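You operate a simulated robot arm through the tools that you are given. There is no shell and no other tool.

You run a simulated robot arm. Do the job below in one go: nothing can be reset, and whatever is moved stays where it is left.

## Task
Take out the pressed block, then shut and latch the lid.
Fine: it goes in the white tray; the other block stays on the platen.

It is judged by the outcome, as a careful person would: the job done as asked, and still so three seconds after it is handed in. It fails if anything else is knocked over, pushed out of place, dropped, spilled or broken. A push-on lid holds only when it is set on centred and level and pressed home; a screw cap is set on level and turned clockwise until tight.

## Robot
A 6-joint arm with a two-finger parallel gripper, fixed in place. Base frame: the origin is on the floor under the middle of its stand, x ahead of it, y to its left, z up; the work surface is at about z = 810. Lengths are in mm, angles in degrees, forces in N, time in s.
With the tool pointing down near the work surface it reaches from about 340 to 760 mm from the base axis. Its first joint turns from -66.0 to 66.0 degrees. Payload 2.45 kg.
Tool frame: the origin (TCP) lies between the finger pads and is the grasp point; the fingertips stand 24 mm ahead of it; z points along the fingers, y is the line along which they close. Largest opening 68 mm; finger width 17, thickness 10; the body of the gripper, 40 by 70 mm, starts 41 mm behind the TCP.
Orientation is told as [roll, pitch, yaw] about the base's x, y, z axes, in that order, counted from this pose: with the fingers straight down and closing along the base's y, the tool's x points along the base's -x, its y along +y and its z along -z.

## Interface
- The arm moves only by the tool apply_moves. Its argument "targets" is a list of rows, each a list of 7 numbers: the shift along the base's x, y, z in mm, then the turn, a rotation vector about the base's x, y, z in degrees, then the gripper command, from -1 (fully open) to 1 (shut), values between in proportion. In form: [[tx, ty, tz, rx, ry, rz, claw], ...]. A call has 1 to 20 rows; each row shifts and turns the commanded pose from where the row before left it. Rows are played at 5 a second. More than 50 mm and 8.6 degrees between two rows, or a gripper value outside its range, and nothing of the call is played. Where a pose cannot be reached the arm comes as near as it can. A force on the tool above 40 N (or 10 N above the force at the start of the call, whichever is more), or a blocked arm, ends the call early, and 0.2 s more pass. The fingers move at their own pace (about 108 mm/s each) and stop on an object; they squeeze with about 24 N. The grip force told is the motor's: it shows also when the fingers shut on nothing. Time passes only in rows, and 0.2 s behind the last, so rows that do not move let the fingers close. It gives the time, the measured TCP pose, the force on the tool (base axes), the opening and the grip force at its end, in the units of the frame above (readings bear some noise), with the torque about the TCP (base axes, N m) and any sound that the robot's microphone picked up.
- Cameras (640 x 400 px; columns grow to the right, rows downward): "scene" is fixed at [170.2, 416, 1461.2]; the picture's right is [-0.74, -0.68, 0.00], its down [-0.40, 0.44, -0.81] and it looks along [0.55, -0.59, -0.59] (base axes); focal length 223 px, centre (320, 200). "wrist" rides on the gripper at [84, 11, -75] in the tool frame; the picture's right is [-0.13, 0.99, 0.00], its down [-0.60, -0.08, -0.79] and it looks along [-0.79, -0.10, 0.61] (tool axes); focal length 251 px, centre (320, 200). There is no depth. A picture from a camera that has moved, and an enlarged one, comes with that camera's place and axes in the base frame and with its lens.
- snapshot(camera): a new picture of that camera. The clock stands still meanwhile.
- zoom(camera, box): a new picture of the part [left, top, right, bottom] of that camera's present view, enlarged. The clock stands still meanwhile.
- finish_job(): hands the job in; it is judged then, once.

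Nothing tells you positions but the pictures and the camera data. Unless the task says otherwise, let go and move clear before handing in.

The tools are called after "Call:" as a command line: name --pt "numbers of a row" for each row, then --argument value for the rest, lists and objects as JSON in quotes. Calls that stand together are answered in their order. apply_moves: Moves the arm, as the interface text tells. Its arguments: {"type":"object","properties":{"targets":{"type":"array","items":{"type":"array","items":{"type":"number"}}}},"required":["targets"]} The other tools are called the same way: snapshot (camera) takes a picture; zoom (camera, box) takes an enlarged picture of a part of a camera's view; finish_job () hands the job in.

At the start:

```text
t: 0.0
ee_pos: [468.2, 29.2, 1356.7]
orientation: [0.0, 0.0, -0.1]
contact_force: [-0.1, 0.5, -0.2]
wrist_torque: [-0.01, 0.02, -0.01]
finger_gap: 68.3
grip_force: 0.0
```

scene: 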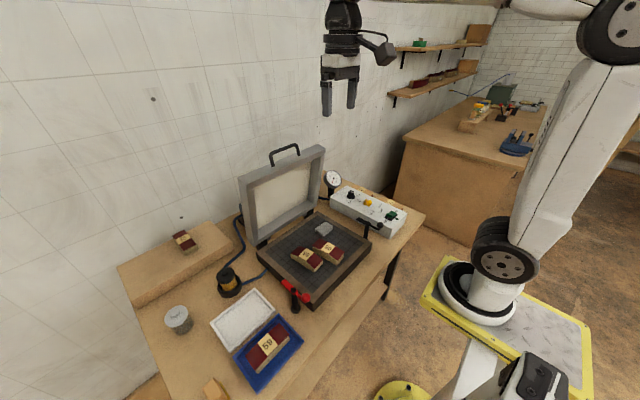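
wrist: 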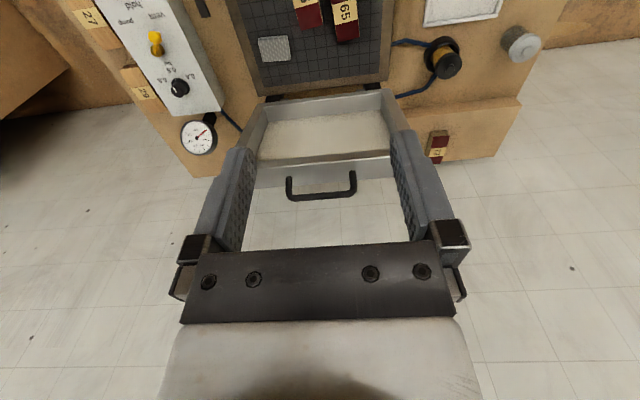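

I see a press with an open lid, two numbered blocks on the platen, a white tray and a blue tray with another block beside it. I'll zoom in to work out which block is the pressed one.

Call:
zoom --camera "scene" --box '[230, 130, 420, 320]'

Call:
zoom --camera "scene" --box '[270, 215, 370, 290]'

Call:
zoom --camera "scene" --box '[110, 200, 320, 400]'

Call:
zoom --camera "wrist" --box '[60, 0, 560, 200]'

```text
2.11 times, centred on (325, 225) of scene
camera zoom: at [170.2, 416.0, 1461.2], right [-0.74, -0.68, 0.0], down [-0.4, 0.44, -0.81], along [0.55, -0.59, -0.59], focal length 469 px, centre (310, 147)
```

zoom: 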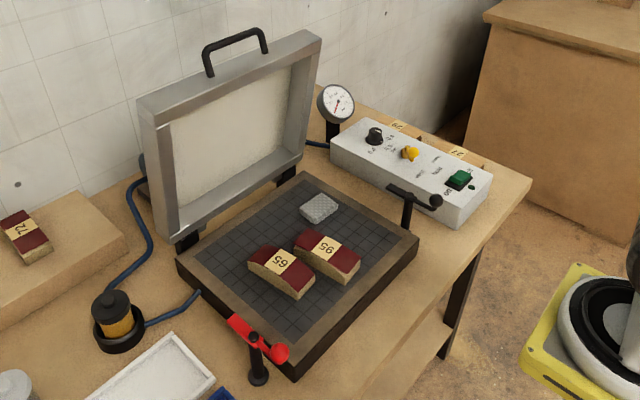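

```text
5.33 times, centred on (320, 252) of scene
camera zoom: at [170.2, 416.0, 1461.2], right [-0.74, -0.68, 0.0], down [-0.4, 0.44, -0.81], along [0.55, -0.59, -0.59], focal length 1187 px, centre (320, -80)
```

zoom: 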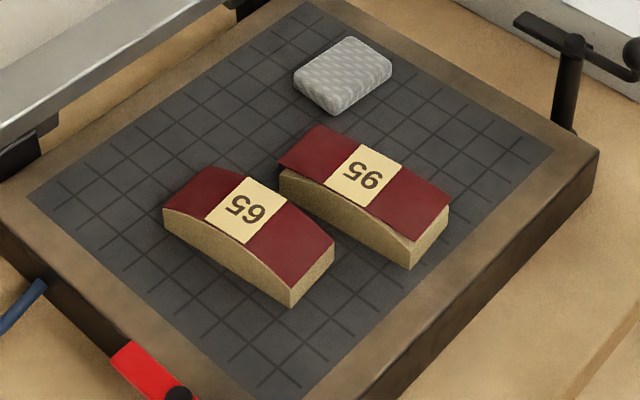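

```text
2.00 times, centred on (215, 300) of scene
camera zoom: at [170.2, 416.0, 1461.2], right [-0.74, -0.68, 0.0], down [-0.4, 0.44, -0.81], along [0.55, -0.59, -0.59], focal length 445 px, centre (530, 0)
```

zoom: 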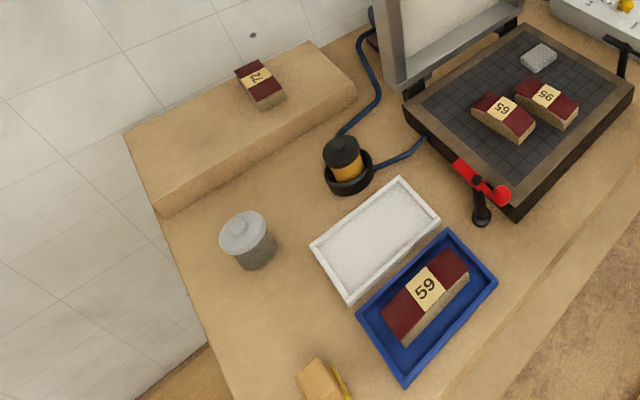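

```text
1.28 times, centred on (310, 100) of wrist
camera zoom: at [386.2, 40.5, 1432.7], right [0.13, 0.99, 0.0], down [0.6, -0.08, 0.79], along [0.79, -0.1, -0.61], focal length 322 px, centre (333, 328)
```

zoom: 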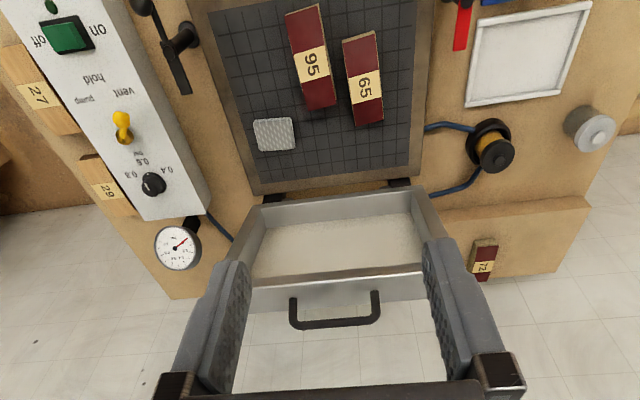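

Block 65's veneer seems to follow its curve, while block 95's seems to stand off at the ends. I'll look closer at both blocks, the latches and the tray before moving.

Call:
zoom --camera "scene" --box '[285, 230, 349, 270]'

Call:
zoom --camera "scene" --box '[265, 265, 329, 315]'

Call:
zoom --camera "scene" --box '[320, 165, 416, 245]'

Call:
zoom --camera "scene" --box '[230, 135, 335, 255]'

```text
10.00 times, centred on (317, 250) of scene
camera zoom: at [170.2, 416.0, 1461.2], right [-0.74, -0.68, 0.0], down [-0.4, 0.44, -0.81], along [0.55, -0.59, -0.59], focal length 2226 px, centre (350, -300)
```

zoom: 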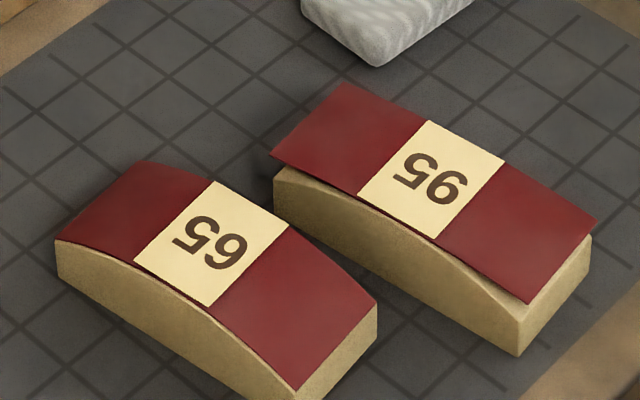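

```text
8.00 times, centred on (297, 290) of scene
camera zoom: at [170.2, 416.0, 1461.2], right [-0.74, -0.68, 0.0], down [-0.4, 0.44, -0.81], along [0.55, -0.59, -0.59], focal length 1781 px, centre (504, -520)
```

zoom: 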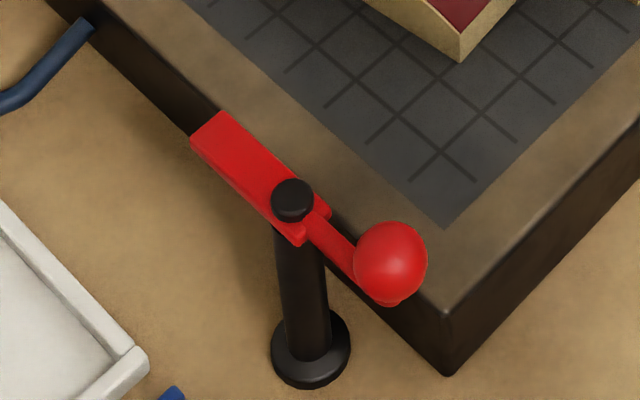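

```text
5.00 times, centred on (368, 205) of scene
camera zoom: at [170.2, 416.0, 1461.2], right [-0.74, -0.68, 0.0], down [-0.4, 0.44, -0.81], along [0.55, -0.59, -0.59], focal length 1113 px, centre (80, 175)
```

zoom: 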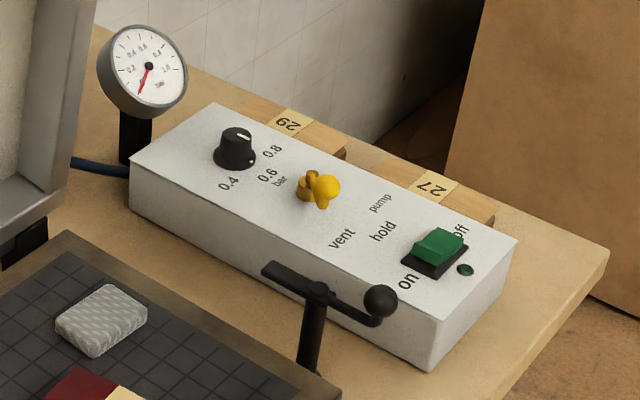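

```text
3.33 times, centred on (282, 195) of scene
camera zoom: at [170.2, 416.0, 1461.2], right [-0.74, -0.68, 0.0], down [-0.4, 0.44, -0.81], along [0.55, -0.59, -0.59], focal length 742 px, centre (445, 217)
```

zoom: 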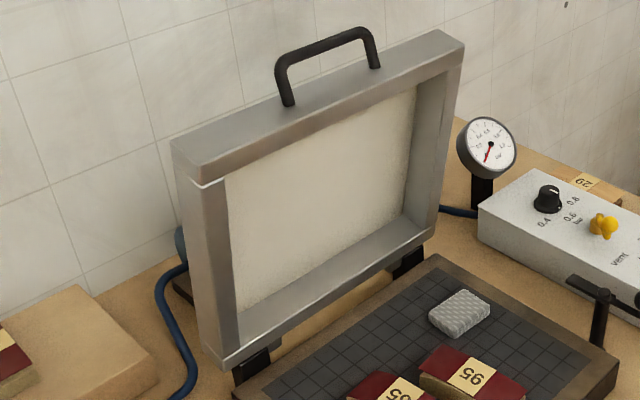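

Block 65 is the pressed one: its veneer hugs the curve, while 95's still lies flat and sticks out. I put the platen top at z≈850, latch posts near (452, 215) and (452, -149), and the white tray around (537, 333). I'll lower the wrist camera for better measurements.

Call:
apply_moves --pt "-5 6 -38 0 0 0 -1" --pt "-5 6 -38 0 0 0 -1" --pt "-5 6 -38 0 0 0 -1" --pt "-5 6 -38 0 0 0 -1" --pt "-5 6 -38 0 0 0 -1" --pt "-5 6 -38 0 0 0 -1" --pt "-5 6 -38 0 0 0 -1" --pt "-5 6 -38 0 0 0 -1"

Call:
snapshot --camera "wrist"

Call:
snapshot --camera "scene"

```text
t: 1.8
ee_pos: [427.2, 78.6, 1052.0]
orientation: [0.0, -0.1, 0.0]
contact_force: [0.1, -0.5, 0.2]
wrist_torque: [0.01, -0.03, -0.01]
finger_gap: 68.0
grip_force: 0.1
```

```text
taken
camera wrist: at [344.8, 90.0, 1128.6], right [0.13, 0.99, 0.0], down [0.6, -0.08, 0.79], along [0.79, -0.1, -0.61], focal length 251 px, centre (320, 200)
```

wrist: 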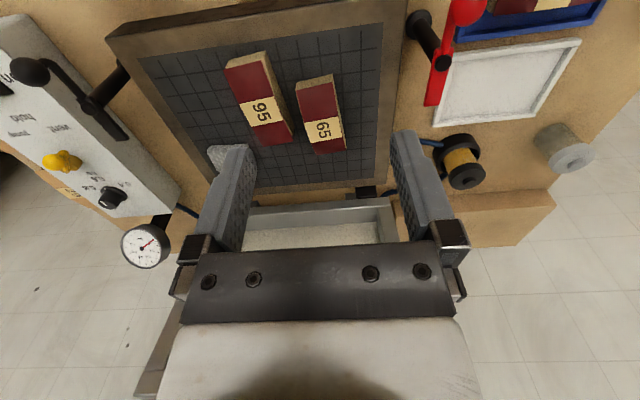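

```text
taken
```

scene: 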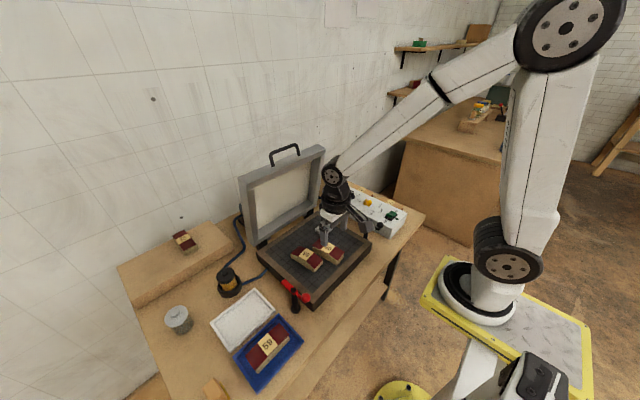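

The wrist view now covers the blocks, both latches and the white tray. I'll zoom in for precise measurement.

Call:
zoom --camera "wrist" --box '[200, 30, 400, 180]'

Call:
zoom --camera "wrist" --box '[0, 0, 240, 200]'

Call:
zoom --camera "wrist" --box '[380, 0, 620, 200]'

Call:
zoom --camera "scene" --box '[230, 130, 400, 310]'

```text
2.67 times, centred on (300, 105) of wrist
camera zoom: at [344.8, 90.0, 1128.6], right [0.13, 0.99, 0.0], down [0.6, -0.08, 0.79], along [0.79, -0.1, -0.61], focal length 670 px, centre (373, 453)
```

zoom: 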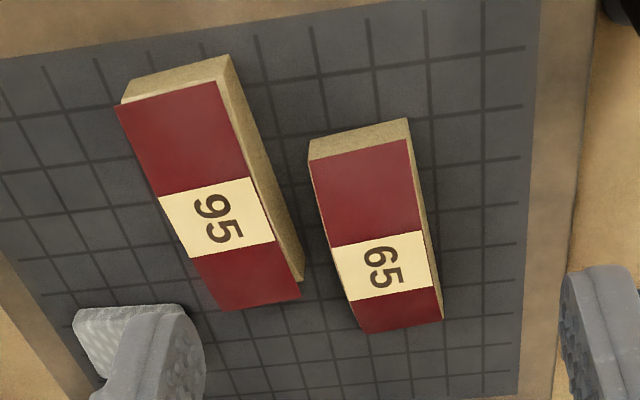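

```text
2.00 times, centred on (120, 100) of wrist
camera zoom: at [344.8, 90.0, 1128.6], right [0.13, 0.99, 0.0], down [0.6, -0.08, 0.79], along [0.79, -0.1, -0.61], focal length 503 px, centre (720, 400)
```

zoom: 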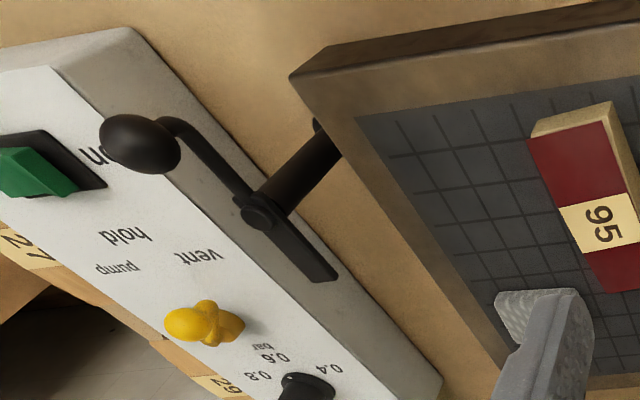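

```text
2.00 times, centred on (500, 100) of wrist
camera zoom: at [344.8, 90.0, 1128.6], right [0.13, 0.99, 0.0], down [0.6, -0.08, 0.79], along [0.79, -0.1, -0.61], focal length 503 px, centre (-40, 400)
```

zoom: 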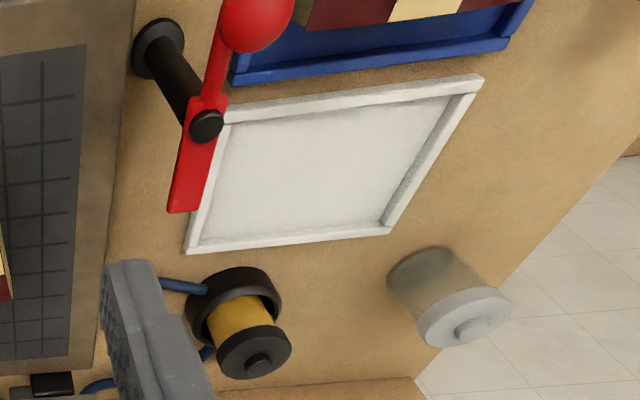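

```text
2.22 times, centred on (315, 220) of scene
camera zoom: at [170.2, 416.0, 1461.2], right [-0.74, -0.68, 0.0], down [-0.4, 0.44, -0.81], along [0.55, -0.59, -0.59], focal length 495 px, centre (331, 156)
```

zoom: 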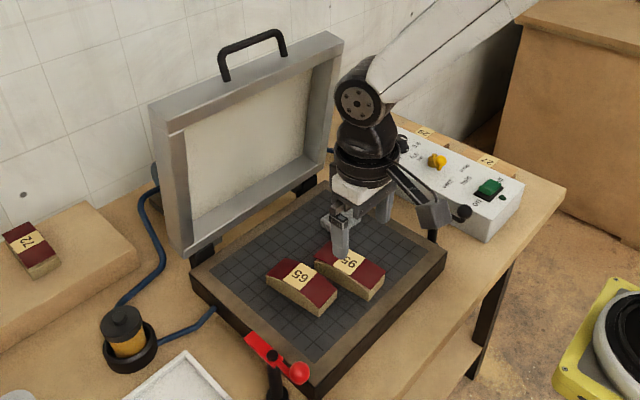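

Triangulating the two views puts the table at z≈760 and the platen top at z≈810. Block 65 is near (565, 67), yaw about 5°, and the latch posts are at (475, ±198). Next I'll look closely at the lid, its hinge and its handle.

Call:
zoom --camera "scene" --box '[232, 165, 272, 190]'

Call:
zoom --camera "scene" --box '[235, 215, 283, 245]'

Call:
zoom --camera "scene" --box '[262, 138, 326, 178]'

Call:
zoom --camera "scene" --box '[280, 265, 320, 315]'

```text
16.00 times, centred on (252, 178) of scene
camera zoom: at [170.2, 416.0, 1461.2], right [-0.74, -0.68, 0.0], down [-0.4, 0.44, -0.81], along [0.55, -0.59, -0.59], focal length 3562 px, centre (1408, 560)
```

zoom: 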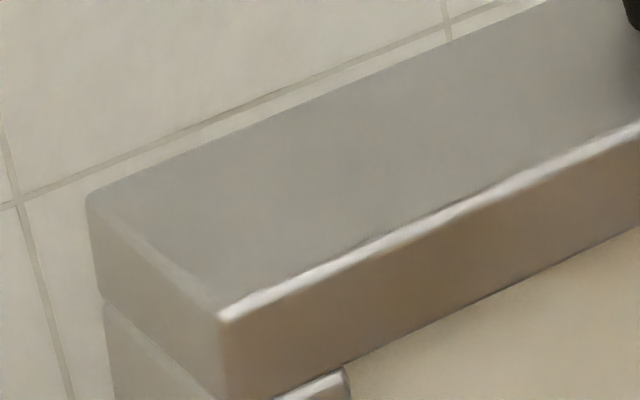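

```text
13.33 times, centred on (259, 230) of scene
camera zoom: at [170.2, 416.0, 1461.2], right [-0.74, -0.68, 0.0], down [-0.4, 0.44, -0.81], along [0.55, -0.59, -0.59], focal length 2968 px, centre (1133, -200)
```

zoom: 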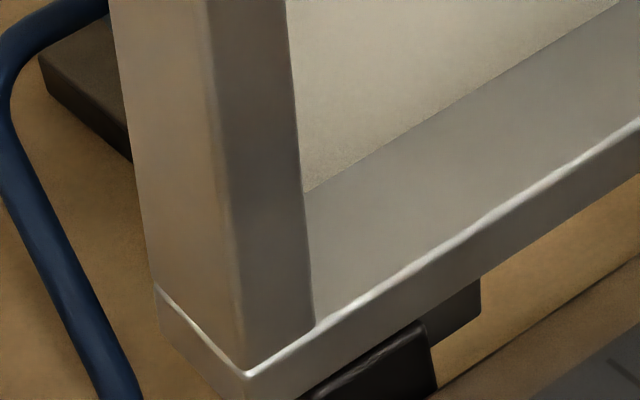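

```text
10.00 times, centred on (294, 158) of scene
camera zoom: at [170.2, 416.0, 1461.2], right [-0.74, -0.68, 0.0], down [-0.4, 0.44, -0.81], along [0.55, -0.59, -0.59], focal length 2226 px, centre (580, 620)
```

zoom: 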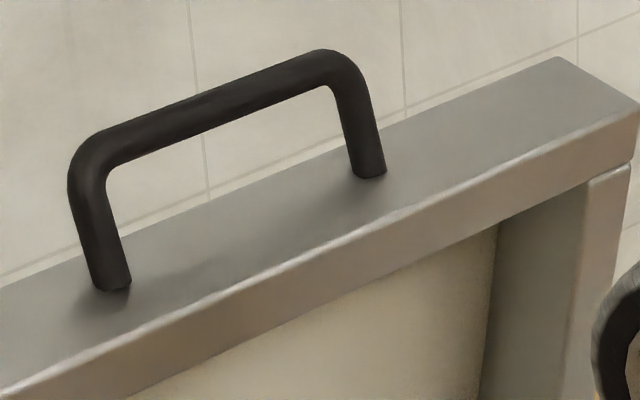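

```text
8.00 times, centred on (300, 290) of scene
camera zoom: at [170.2, 416.0, 1461.2], right [-0.74, -0.68, 0.0], down [-0.4, 0.44, -0.81], along [0.55, -0.59, -0.59], focal length 1781 px, centre (480, -520)
```

zoom: 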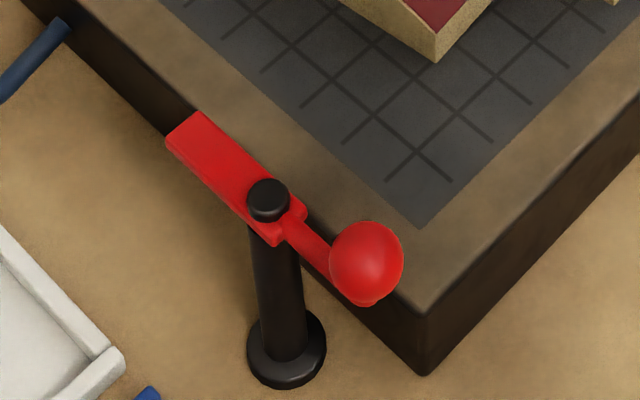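

The lid seems to lean slightly forward of vertical, about 80° open, with its handle bar on top near y=0. I'll check the hinges and measure the handle from closer up.

Call:
zoom --camera "scene" --box '[245, 225, 293, 255]'

Call:
zoom --camera "scene" --box '[300, 180, 348, 215]'

Call:
apply_moves --pt "10 -8 44 0 0 0 -1" --pt "10 -8 44 0 0 0 -1" --pt "10 -8 44 0 0 0 -1" --pt "10 -8 44 0 0 0 -1" --pt "10 -8 44 0 0 0 -1" --pt "10 -8 44 0 0 0 -1" --pt "10 -8 44 0 0 0 -1"

Call:
snapshot --camera "wrist"

```text
13.33 times, centred on (269, 240) of scene
camera zoom: at [170.2, 416.0, 1461.2], right [-0.74, -0.68, 0.0], down [-0.4, 0.44, -0.81], along [0.55, -0.59, -0.59], focal length 2968 px, centre (1000, -333)
```

zoom: 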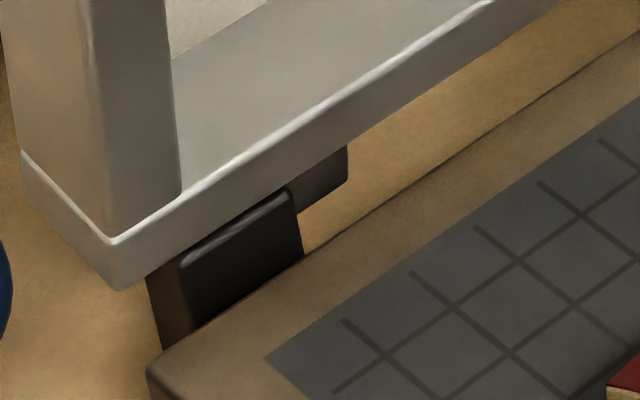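

```text
11.43 times, centred on (324, 198) of scene
camera zoom: at [170.2, 416.0, 1461.2], right [-0.74, -0.68, 0.0], down [-0.4, 0.44, -0.81], along [0.55, -0.59, -0.59], focal length 2544 px, centre (274, 229)
```

zoom: 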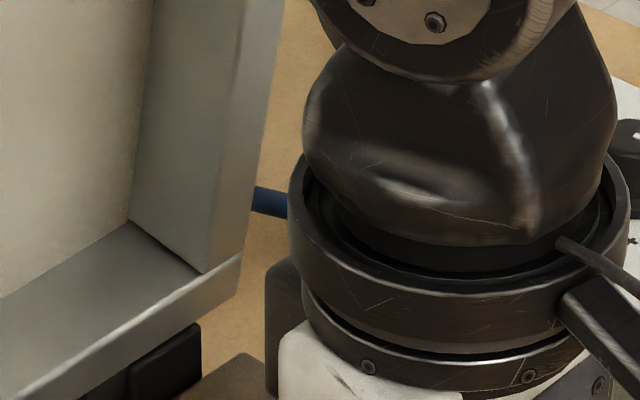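

```text
t: 3.4
ee_pos: [497.3, 23.7, 1363.2]
orientation: [0.0, 0.0, 0.0]
contact_force: [-0.1, -0.1, -0.2]
wrist_torque: [0.0, -0.02, 0.02]
finger_gap: 68.0
grip_force: 0.0
```

```text
taken
camera wrist: at [414.5, 33.5, 1439.3], right [0.13, 0.99, 0.0], down [0.6, -0.08, 0.79], along [0.79, -0.1, -0.61], focal length 251 px, centre (320, 200)
```

wrist: 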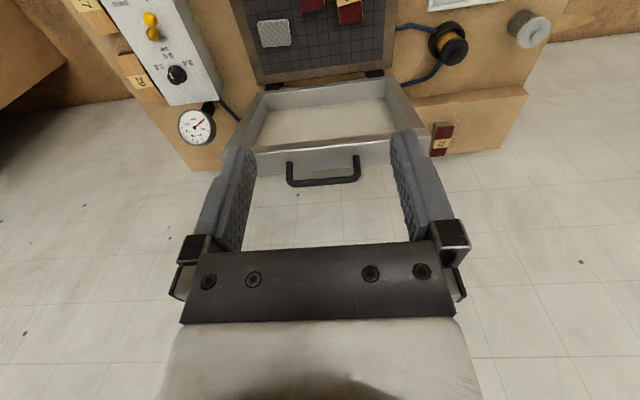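

Call:
zoom --camera "wrist" --box '[240, 60, 440, 200]'

Call:
zoom --camera "scene" --box '[225, 130, 345, 255]'

```text
2.86 times, centred on (340, 130) of wrist
camera zoom: at [414.5, 33.5, 1439.3], right [0.13, 0.99, 0.0], down [0.6, -0.08, 0.79], along [0.79, -0.1, -0.61], focal length 718 px, centre (263, 400)
```

zoom: 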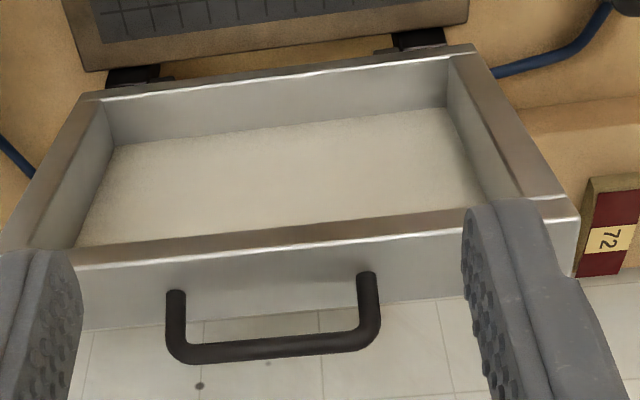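

```text
3.20 times, centred on (285, 192) of scene
camera zoom: at [170.2, 416.0, 1461.2], right [-0.74, -0.68, 0.0], down [-0.4, 0.44, -0.81], along [0.55, -0.59, -0.59], focal length 712 px, centre (432, 224)
```

zoom: 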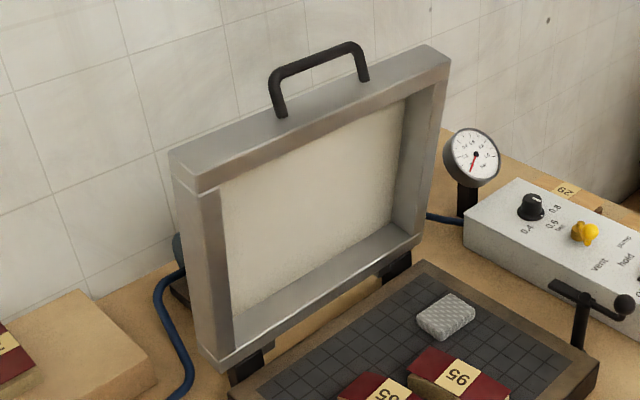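

The lid front edge triangulates to x≈678, z≈1126 and the handle bar to about (709, 3, 1174), with the hinge near (740, 820). First I'll hover over block 65 with a 5° yaw and check alignment.

Call:
apply_moves --pt "6.8 4.3 -40 0 0 0.5 -1" --pt "6.8 4.3 -40 0 0 0.5 -1" --pt "6.8 4.3 -40 0 0 0.5 -1" --pt "6.8 4.3 -40 0 0 0.5 -1" --pt "6.8 4.3 -40 0 0 0.5 -1" --pt "6.8 4.3 -40 0 0 0.5 -1" --pt "6.8 4.3 -40 0 0 0.5 -1" --pt "6.8 4.3 -40 0 0 0.5 -1" --pt "6.8 4.3 -40 0 0 0.5 -1" --pt "6.8 4.3 -40 0 0 0.5 -1" --pt "0 0 -20 0 0 0 -0.8" --pt "0 0 0 0 0 0 -0.8"

Call:
snapshot --camera "wrist"

Call:
zoom --camera "scene" --box '[230, 130, 400, 310]'

```text
t: 6.0
ee_pos: [567.6, 64.6, 941.0]
orientation: [0.0, 0.0, 4.9]
contact_force: [0.4, -0.1, 0.1]
wrist_torque: [0.0, -0.02, 0.01]
finger_gap: 61.2
grip_force: 0.0
```

```text
taken
camera wrist: at [484.9, 68.3, 1017.3], right [0.04, 1.0, 0.0], down [0.61, -0.03, 0.79], along [0.79, -0.03, -0.61], focal length 251 px, centre (320, 200)
```

wrist: 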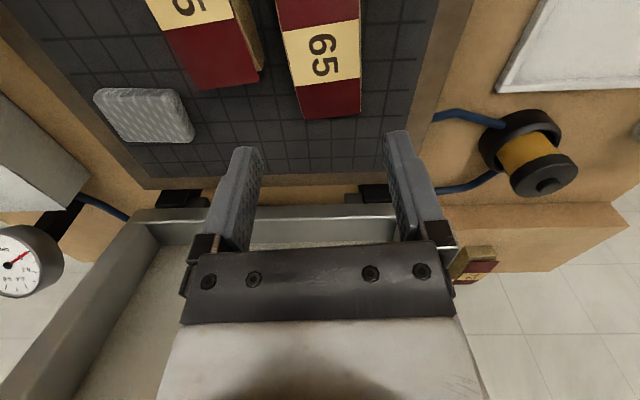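

```text
2.22 times, centred on (315, 220) of scene
camera zoom: at [170.2, 416.0, 1461.2], right [-0.74, -0.68, 0.0], down [-0.4, 0.44, -0.81], along [0.55, -0.59, -0.59], focal length 495 px, centre (331, 156)
```

zoom: 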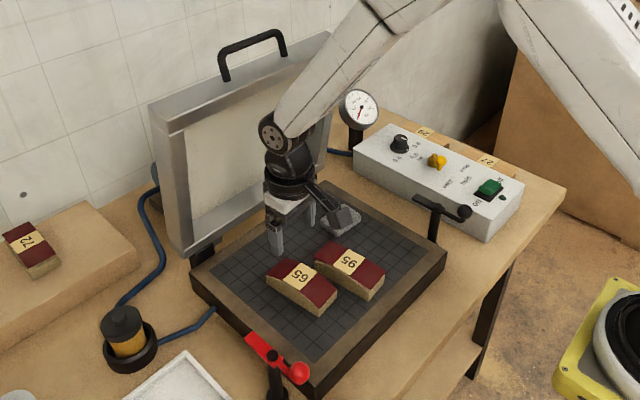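

The hover view puts block 65's centre at about (557, 67) with its top at z≈840, and there is about 10 mm of room for the finger beside 95. I'll nudge over, descend to straddle it and look before closing.

Call:
apply_moves --pt "-10 2 0 0 0 0.6 -0.8" --pt "0 0 -25 0 0 0 -0.8" --pt "0 0 -25 0 0 0 -0.8" --pt "0 0 -20 0 0 0 -0.8" --pt "0 0 0 0 0 0 -0.8"

Call:
snapshot --camera "wrist"

Call:
zoom --camera "scene" --box '[270, 200, 370, 290]'

```text
t: 7.2
ee_pos: [556.3, 67.3, 870.3]
orientation: [0.0, -0.1, 5.6]
contact_force: [0.1, 0.0, 0.6]
wrist_torque: [0.03, -0.02, -0.01]
finger_gap: 61.1
grip_force: 0.0
```

```text
taken
camera wrist: at [472.6, 69.5, 946.3], right [0.03, 1.0, 0.0], down [0.61, -0.02, 0.79], along [0.79, -0.03, -0.61], focal length 251 px, centre (320, 200)
```

wrist: 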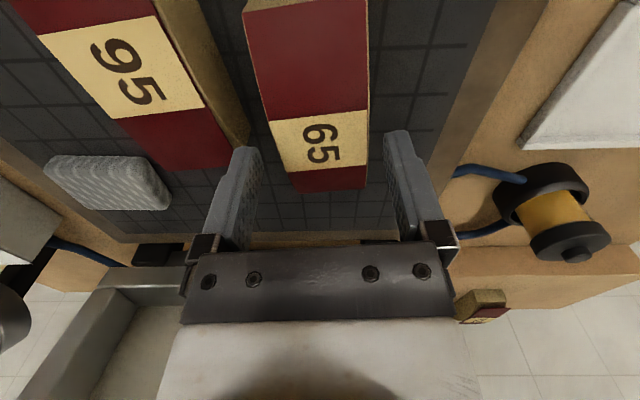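

```text
4.44 times, centred on (320, 245) of scene
camera zoom: at [170.2, 416.0, 1461.2], right [-0.74, -0.68, 0.0], down [-0.4, 0.44, -0.81], along [0.55, -0.59, -0.59], focal length 990 px, centre (320, 0)
```

zoom: 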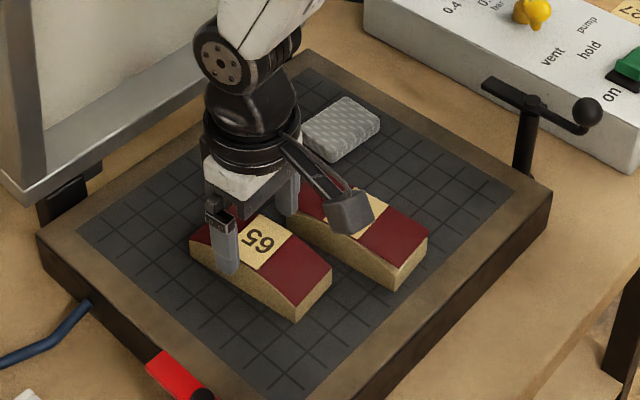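

Fingers straddle the block with tips just above its top. I'll descend so the tips stop a few mm above the platen, then close.

Call:
apply_moves --pt "0 -0.5 -16 0 0 0 -0.8" --pt "0 0 -16 0 0 0 -0.8" --pt "0 0 0 0 0 0 -0.8"

Call:
snapshot --camera "wrist"

Call:
zoom --camera "scene" --box '[270, 200, 370, 290]'

```text
t: 8.0
ee_pos: [557.3, 65.8, 837.3]
orientation: [0.0, 0.0, 5.6]
contact_force: [0.2, 0.1, 0.1]
wrist_torque: [0.01, 0.0, 0.01]
finger_gap: 61.2
grip_force: 0.2
```

```text
taken
camera wrist: at [473.4, 68.7, 913.8], right [0.03, 1.0, 0.0], down [0.61, -0.02, 0.79], along [0.79, -0.03, -0.61], focal length 251 px, centre (320, 200)
```

wrist: 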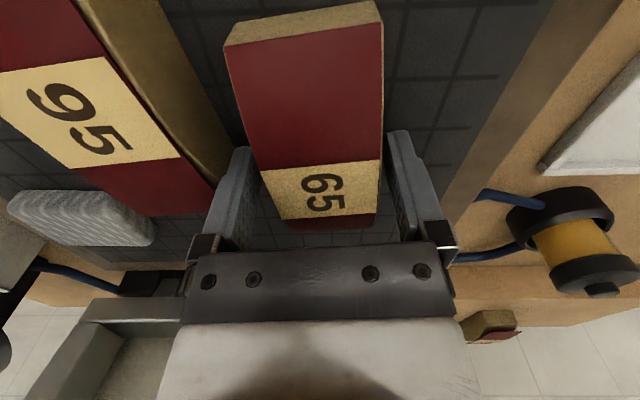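

```text
4.44 times, centred on (320, 245) of scene
camera zoom: at [170.2, 416.0, 1461.2], right [-0.74, -0.68, 0.0], down [-0.4, 0.44, -0.81], along [0.55, -0.59, -0.59], focal length 990 px, centre (320, 0)
```

zoom: 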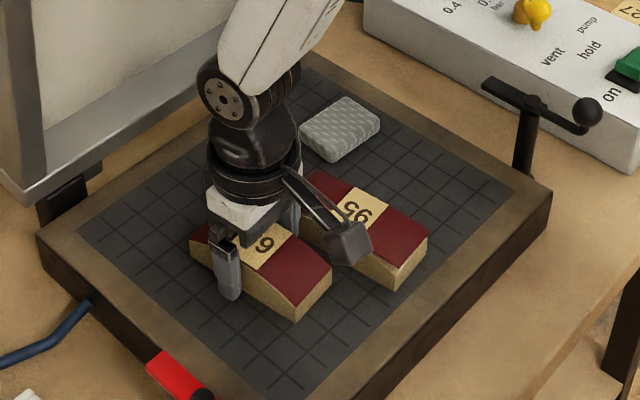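

The block sits between the fingers with clearance from 95. Closing the grip now.

Call:
apply_moves --pt "0 0 0 0 0 0 -0.5" --pt "0 0 0 0 0 0 -0.2" --pt "0 0 0 0 0 0 1" --pt "0 0 0 0 0 0 1"

Call:
snapshot --camera "wrist"

```text
t: 9.0
ee_pos: [555.8, 66.6, 837.4]
orientation: [0.0, 0.0, 5.6]
contact_force: [-0.1, 0.5, -0.3]
wrist_torque: [0.02, -0.02, 0.01]
finger_gap: 47.7
grip_force: 24.0
```

```text
taken
camera wrist: at [473.3, 68.8, 914.0], right [0.03, 1.0, 0.0], down [0.61, -0.02, 0.79], along [0.79, -0.03, -0.61], focal length 251 px, centre (320, 200)
```

wrist: 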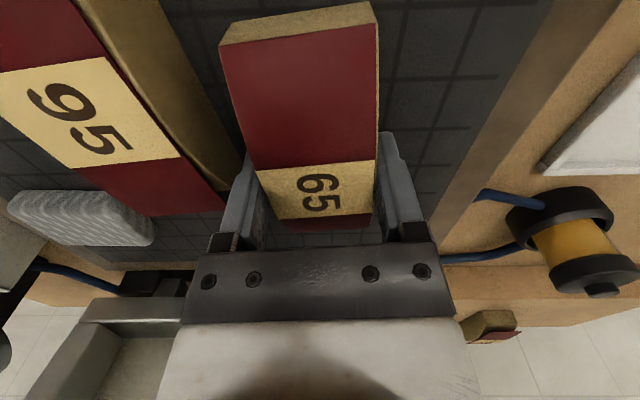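

The grip stopped on the block at 47.7 mm, which matches my width estimate. I'll lift it clear, then carry it over the white tray while turning it about 84° so it lies along the tray's length.

Call:
apply_moves --pt "0 0 10 0 0 0 1" --pt "0 0 25 0 0 0 1" --pt "0 0 40 0 0 0 1" --pt "0 0 45 0 0 0 1" --pt "0 0 0 0 0 0 1"

Call:
snapshot --camera "wrist"

Call:
zoom --camera "scene" --box '[230, 130, 400, 310]'

```text
t: 10.2
ee_pos: [557.2, 65.7, 957.4]
orientation: [0.0, 0.1, 5.6]
contact_force: [-0.4, -0.4, -0.3]
wrist_torque: [0.01, 0.01, -0.01]
finger_gap: 47.8
grip_force: 24.7
```

```text
taken
camera wrist: at [473.2, 68.4, 1034.8], right [0.03, 1.0, 0.0], down [0.61, -0.02, 0.79], along [0.79, -0.03, -0.61], focal length 251 px, centre (320, 200)
```

wrist: 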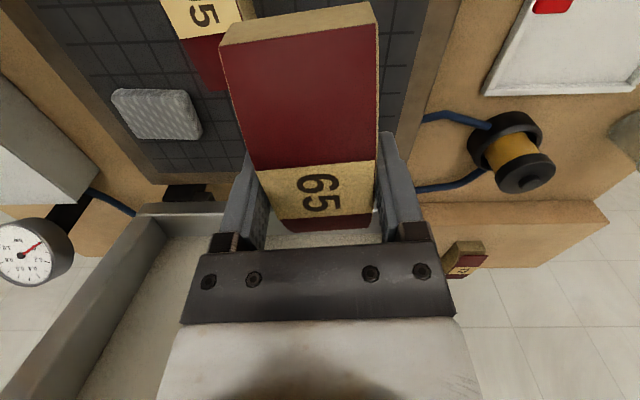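

```text
2.22 times, centred on (315, 220) of scene
camera zoom: at [170.2, 416.0, 1461.2], right [-0.74, -0.68, 0.0], down [-0.4, 0.44, -0.81], along [0.55, -0.59, -0.59], focal length 495 px, centre (331, 156)
```

zoom: 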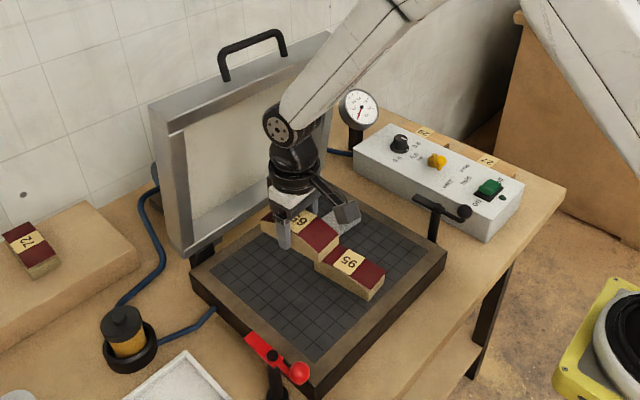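

The block is up and level, and 95 has not moved. Now I'll carry it over to the white tray with the turn.

Call:
apply_moves --pt "1.2 25.9 0 0 0 8.44 1" --pt "1.2 25.9 0 0 0 8.44 1" --pt "1.2 25.9 0 0 0 8.44 1" --pt "1.2 25.9 0 0 0 8.44 1" --pt "1.2 25.9 0 0 0 8.44 1" --pt "1.2 25.9 0 0 0 8.44 1" --pt "1.2 25.9 0 0 0 8.44 1" --pt "1.2 25.9 0 0 0 8.44 1" --pt "1.2 25.9 0 0 0 8.44 1" --pt "1.2 25.9 0 0 0 8.44 1" --pt "0 0 0 0 0 0 1"

Call:
snapshot --camera "wrist"

Call:
zoom --camera "scene" --box '[160, 180, 340, 400]'

```text
t: 12.6
ee_pos: [567.8, 324.7, 957.3]
orientation: [0.0, 0.0, 90.1]
contact_force: [-0.1, 1.2, -1.8]
wrist_torque: [0.0, 0.0, -0.03]
finger_gap: 47.7
grip_force: 24.4
```

```text
taken
camera wrist: at [559.2, 240.9, 1034.7], right [-0.99, 0.13, 0.0], down [0.08, 0.6, 0.79], along [0.1, 0.79, -0.61], focal length 251 px, centre (320, 200)
```

wrist: 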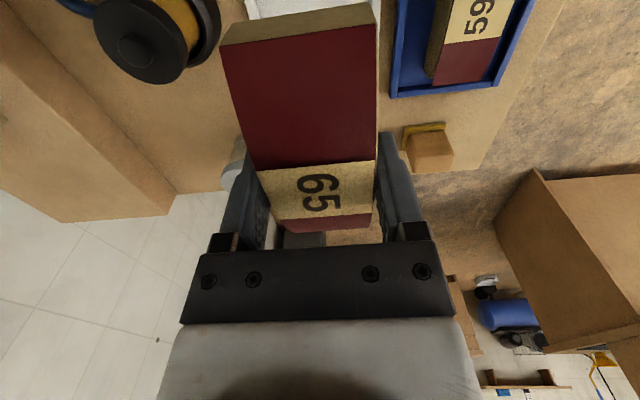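

```text
1.82 times, centred on (250, 290) of scene
camera zoom: at [170.2, 416.0, 1461.2], right [-0.74, -0.68, 0.0], down [-0.4, 0.44, -0.81], along [0.55, -0.59, -0.59], focal length 405 px, centre (447, 36)
```

zoom: 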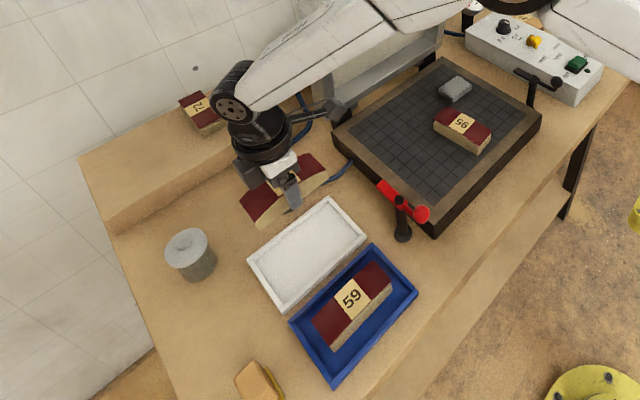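

The block is turned and its projected drop point matches the tray centre. I'll descend to just above the rim and look again before going in.

Call:
apply_moves --pt "0 0 -40 0 0 0 1" --pt "0 0 -40 0 0 0 1" --pt "0 0 -40 0 0 0 1" --pt "0 0 -20 0 0 0 1" --pt "0 0 0 0 0 0 1"

Call:
snapshot --camera "wrist"

Call:
zoom --camera "scene" --box '[190, 230, 310, 370]'

```text
t: 13.8
ee_pos: [570.6, 325.4, 816.3]
orientation: [0.0, 0.1, 90.0]
contact_force: [-0.5, 0.4, -0.2]
wrist_torque: [0.01, 0.02, -0.02]
finger_gap: 48.0
grip_force: 24.4
```

```text
taken
camera wrist: at [560.8, 241.8, 893.0], right [-0.99, 0.13, 0.0], down [0.08, 0.6, 0.79], along [0.1, 0.79, -0.61], focal length 251 px, centre (320, 200)
```

wrist: 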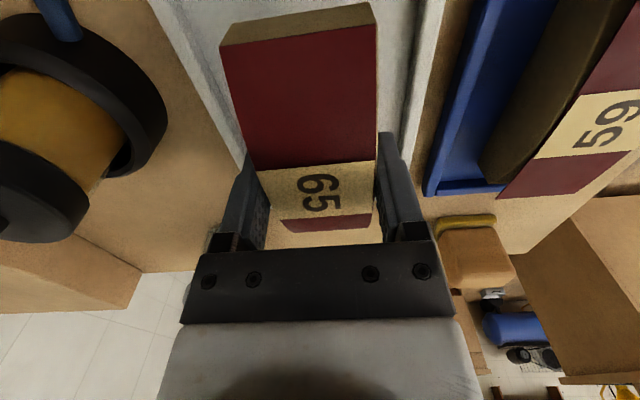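

```text
2.86 times, centred on (250, 300) of scene
camera zoom: at [170.2, 416.0, 1461.2], right [-0.74, -0.68, 0.0], down [-0.4, 0.44, -0.81], along [0.55, -0.59, -0.59], focal length 636 px, centre (520, -86)
```

zoom: 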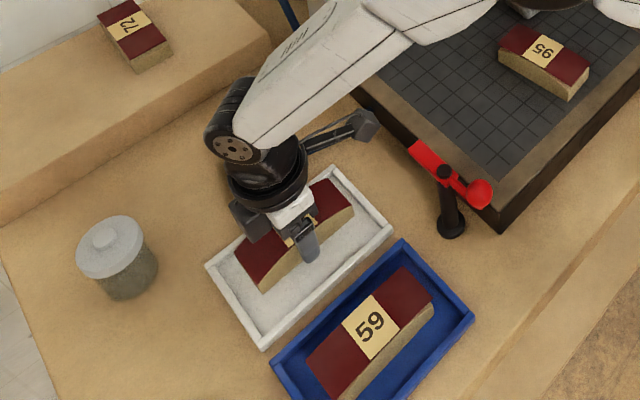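

The block lines up over the tray floor with clearance on all sides. I'll lower it gently to touch.

Call:
apply_moves --pt "-1 0 -10 0 0 0 1" --pt "0 0 -8 0 0 0 1" --pt "0 0 -3 0 0 0 1" --pt "0 0 0 0 0 0 1"

Call:
zoom --camera "scene" --box '[210, 250, 290, 340]'

```text
t: 14.8
ee_pos: [568.0, 325.1, 795.3]
orientation: [0.0, 0.1, 90.0]
contact_force: [0.5, -0.4, -0.3]
wrist_torque: [-0.01, 0.0, 0.0]
finger_gap: 47.7
grip_force: 24.1
```

```text
4.44 times, centred on (250, 295) of scene
camera zoom: at [170.2, 416.0, 1461.2], right [-0.74, -0.68, 0.0], down [-0.4, 0.44, -0.81], along [0.55, -0.59, -0.59], focal length 990 px, centre (631, -222)
```

zoom: 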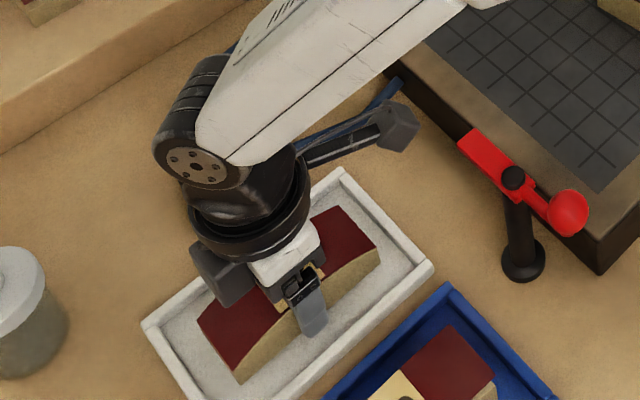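

Call:
apply_moves --pt "0 0 -1.5 0 0 0 1" --pt "0 0 0 0 0 0 1"

Call:
zoom --camera "wrist" --box '[200, 0, 440, 240]'

```text
t: 15.4
ee_pos: [568.6, 323.9, 795.8]
orientation: [0.0, 0.0, 90.0]
contact_force: [0.3, -0.4, -1.5]
wrist_torque: [0.02, -0.03, -0.03]
finger_gap: 47.8
grip_force: 24.4
```

```text
1.67 times, centred on (320, 120) of wrist
camera zoom: at [558.6, 241.4, 871.9], right [-0.99, 0.13, 0.0], down [0.08, 0.6, 0.79], along [0.1, 0.79, -0.61], focal length 419 px, centre (320, 333)
```

zoom: 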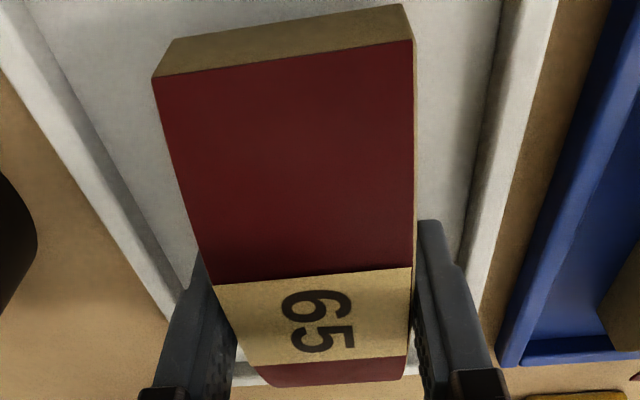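

Call:
apply_moves --pt "0 0 -1.5 0 0 0 1" --pt "0 0 0 0 0 0 1"

Call:
apply_moves --pt "0 0 -1.5 0 0 0 1" --pt "0 0 0 0 0 0 1"

```text
t: 16.0
ee_pos: [567.7, 325.5, 794.0]
orientation: [0.0, 0.0, 90.1]
contact_force: [0.4, 0.3, -0.5]
wrist_torque: [-0.01, -0.03, 0.01]
finger_gap: 47.6
grip_force: 23.6
```

```text
t: 16.6
ee_pos: [567.0, 325.6, 792.9]
orientation: [0.0, 0.1, 90.0]
contact_force: [-0.1, 0.6, -0.2]
wrist_torque: [0.0, -0.05, 0.05]
finger_gap: 47.5
grip_force: 23.8
```

No contact yet, so I'm continuing down in small steps.

Call:
apply_moves --pt "0 0 -1.5 0 0 0 1" --pt "0 0 0 0 0 0 1"

Call:
apply_moves --pt "0 0 -1.5 0 0 0 1" --pt "0 0 0 0 0 0 1"

```text
t: 17.2
ee_pos: [566.9, 325.2, 790.9]
orientation: [0.0, -0.1, 90.0]
contact_force: [0.0, -0.2, -0.3]
wrist_torque: [0.01, 0.0, -0.05]
finger_gap: 48.1
grip_force: 23.4
```

```text
t: 17.8
ee_pos: [568.0, 324.3, 790.2]
orientation: [0.0, 0.0, 90.1]
contact_force: [-2.2, -2.0, 6.4]
wrist_torque: [-0.11, 0.13, 0.03]
finger_gap: 47.7
grip_force: 24.2
```

The block has touched down on the tray floor with a 6 N reaction. I'll open just enough to clear it, staying inside the tray walls, and rise.

Call:
apply_moves --pt "0 0 0 0 0 0 -0.5" --pt "0 0 0 0 0 0 -0.65" --pt "0 0 0 0 0 0 -0.65"

Call:
snapshot --camera "wrist"

```text
t: 18.6
ee_pos: [567.8, 325.3, 789.4]
orientation: [0.0, 0.0, 90.0]
contact_force: [-0.7, -0.5, -0.9]
wrist_torque: [0.02, -0.01, -0.02]
finger_gap: 55.9
grip_force: 0.1
```

```text
taken
camera wrist: at [557.8, 241.1, 866.2], right [-0.99, 0.13, 0.0], down [0.08, 0.6, 0.79], along [0.1, 0.79, -0.61], focal length 251 px, centre (320, 200)
```

wrist: 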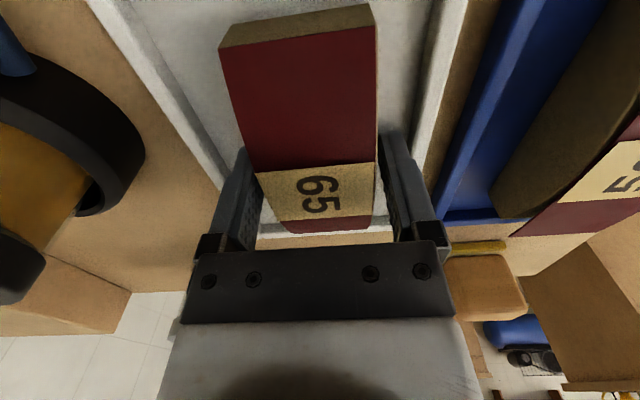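

Released cleanly. I'll rise straight up and check the block stays put.

Call:
apply_moves --pt "0 0 6 0 0 0 -0.65" --pt "0 0 15 0 0 0 -0.65" --pt "0 0 30 0 0 0 -0.65" --pt "0 0 45 0 0 0 -0.65" --pt "0 0 45 0 0 0 -0.65" --pt "0 0 45 0 0 0 -0.65" --pt "0 0 45 0 0 0 -0.65"

Call:
snapshot --camera "scene"

Call:
zoom --camera "scene" --box '[190, 230, 310, 370]'

```text
t: 20.2
ee_pos: [567.9, 326.0, 1018.5]
orientation: [0.0, 0.1, 90.0]
contact_force: [-0.5, -1.1, -0.3]
wrist_torque: [-0.02, -0.02, -0.03]
finger_gap: 56.1
grip_force: 0.1
```

```text
taken
```

scene: 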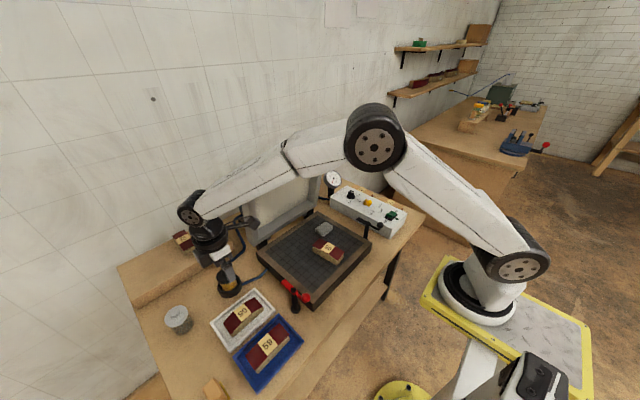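

```text
2.86 times, centred on (250, 300) of scene
camera zoom: at [170.2, 416.0, 1461.2], right [-0.74, -0.68, 0.0], down [-0.4, 0.44, -0.81], along [0.55, -0.59, -0.59], focal length 636 px, centre (520, -86)
```

zoom: 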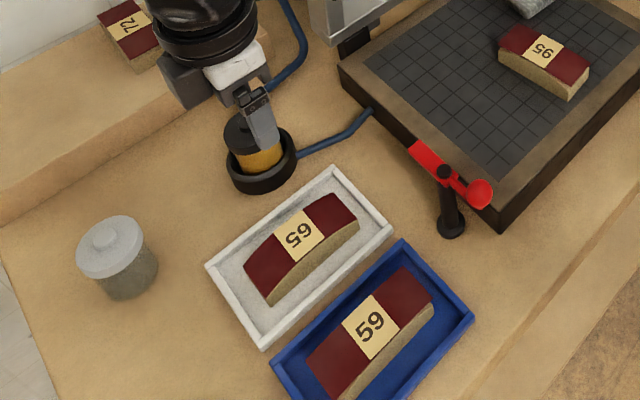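

Block 65 rests flat in the white tray. Next is the lid: I'll rise above handle height and move over the handle, keeping this yaw so the fingers close along x across the bar.

Call:
apply_moves --pt "0 0 45 0 0 0 -0.65" --pt "0 0 45 0 0 0 -0.65" --pt "0 0 45 0 0 0 -0.65" --pt "0 0 45 0 0 0 -0.65" --pt "0 0 45 0 0 0 -0.65" --pt "15 -40 0 0 0 0 -0.65" --pt "15 -40 0 0 0 0 -0.65" --pt "15 -40 0 0 0 0 -0.65" --pt "15 -40 0 0 0 0 -0.65" --pt "15 -40 0 0 0 0 -0.65" --pt "15 -40 0 0 0 0 -0.65" --pt "15 -40 0 0 0 0 -0.65" --pt "15 -40 0 0 0 0 -0.65" --pt "0 0 0 0 0 0 -0.65"

Call:
snapshot --camera "wrist"

Call:
snapshot --camera "scene"

```text
t: 23.2
ee_pos: [687.2, 4.2, 1246.5]
orientation: [0.0, 0.0, 90.0]
contact_force: [1.0, -0.1, -0.7]
wrist_torque: [-0.01, -0.03, 0.02]
finger_gap: 55.9
grip_force: 0.0
```

```text
taken
camera wrist: at [678.3, -79.3, 1323.2], right [-0.99, 0.13, 0.0], down [0.08, 0.6, 0.79], along [0.1, 0.79, -0.61], focal length 251 px, centre (320, 200)
```

wrist: 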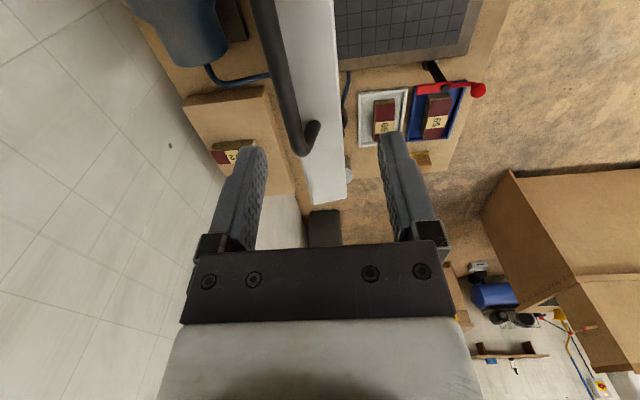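

```text
taken
```

scene: 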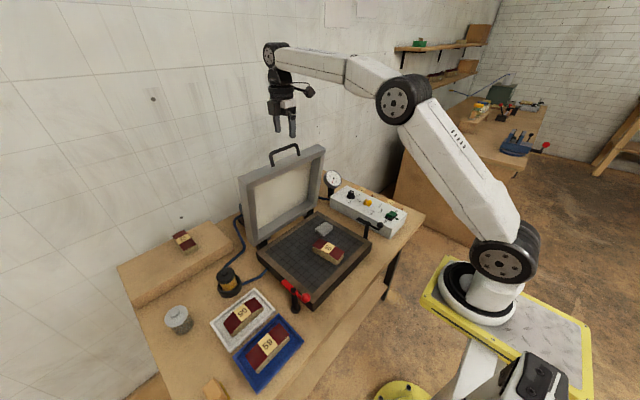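

Call:
zoom --camera "wrist" --box '[220, 0, 420, 200]'

Call:
zoom --camera "scene" --box '[240, 90, 340, 190]'

```text
2.00 times, centred on (320, 100) of wrist
camera zoom: at [678.3, -79.3, 1323.2], right [-0.99, 0.13, 0.0], down [0.08, 0.6, 0.79], along [0.1, 0.79, -0.61], focal length 503 px, centre (320, 400)
```

zoom: 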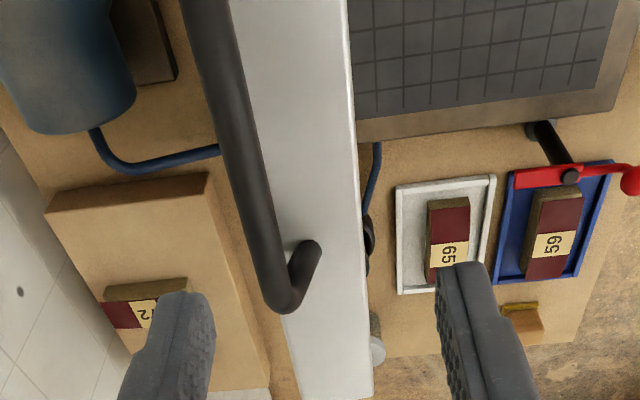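

```text
4.00 times, centred on (290, 140) of scene
camera zoom: at [170.2, 416.0, 1461.2], right [-0.74, -0.68, 0.0], down [-0.4, 0.44, -0.81], along [0.55, -0.59, -0.59], focal length 890 px, centre (440, 440)
```

zoom: 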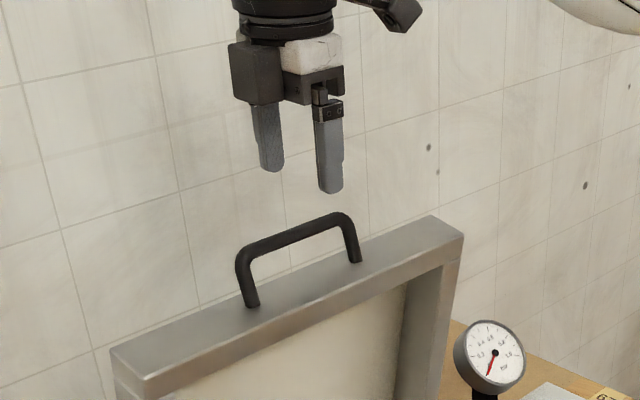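

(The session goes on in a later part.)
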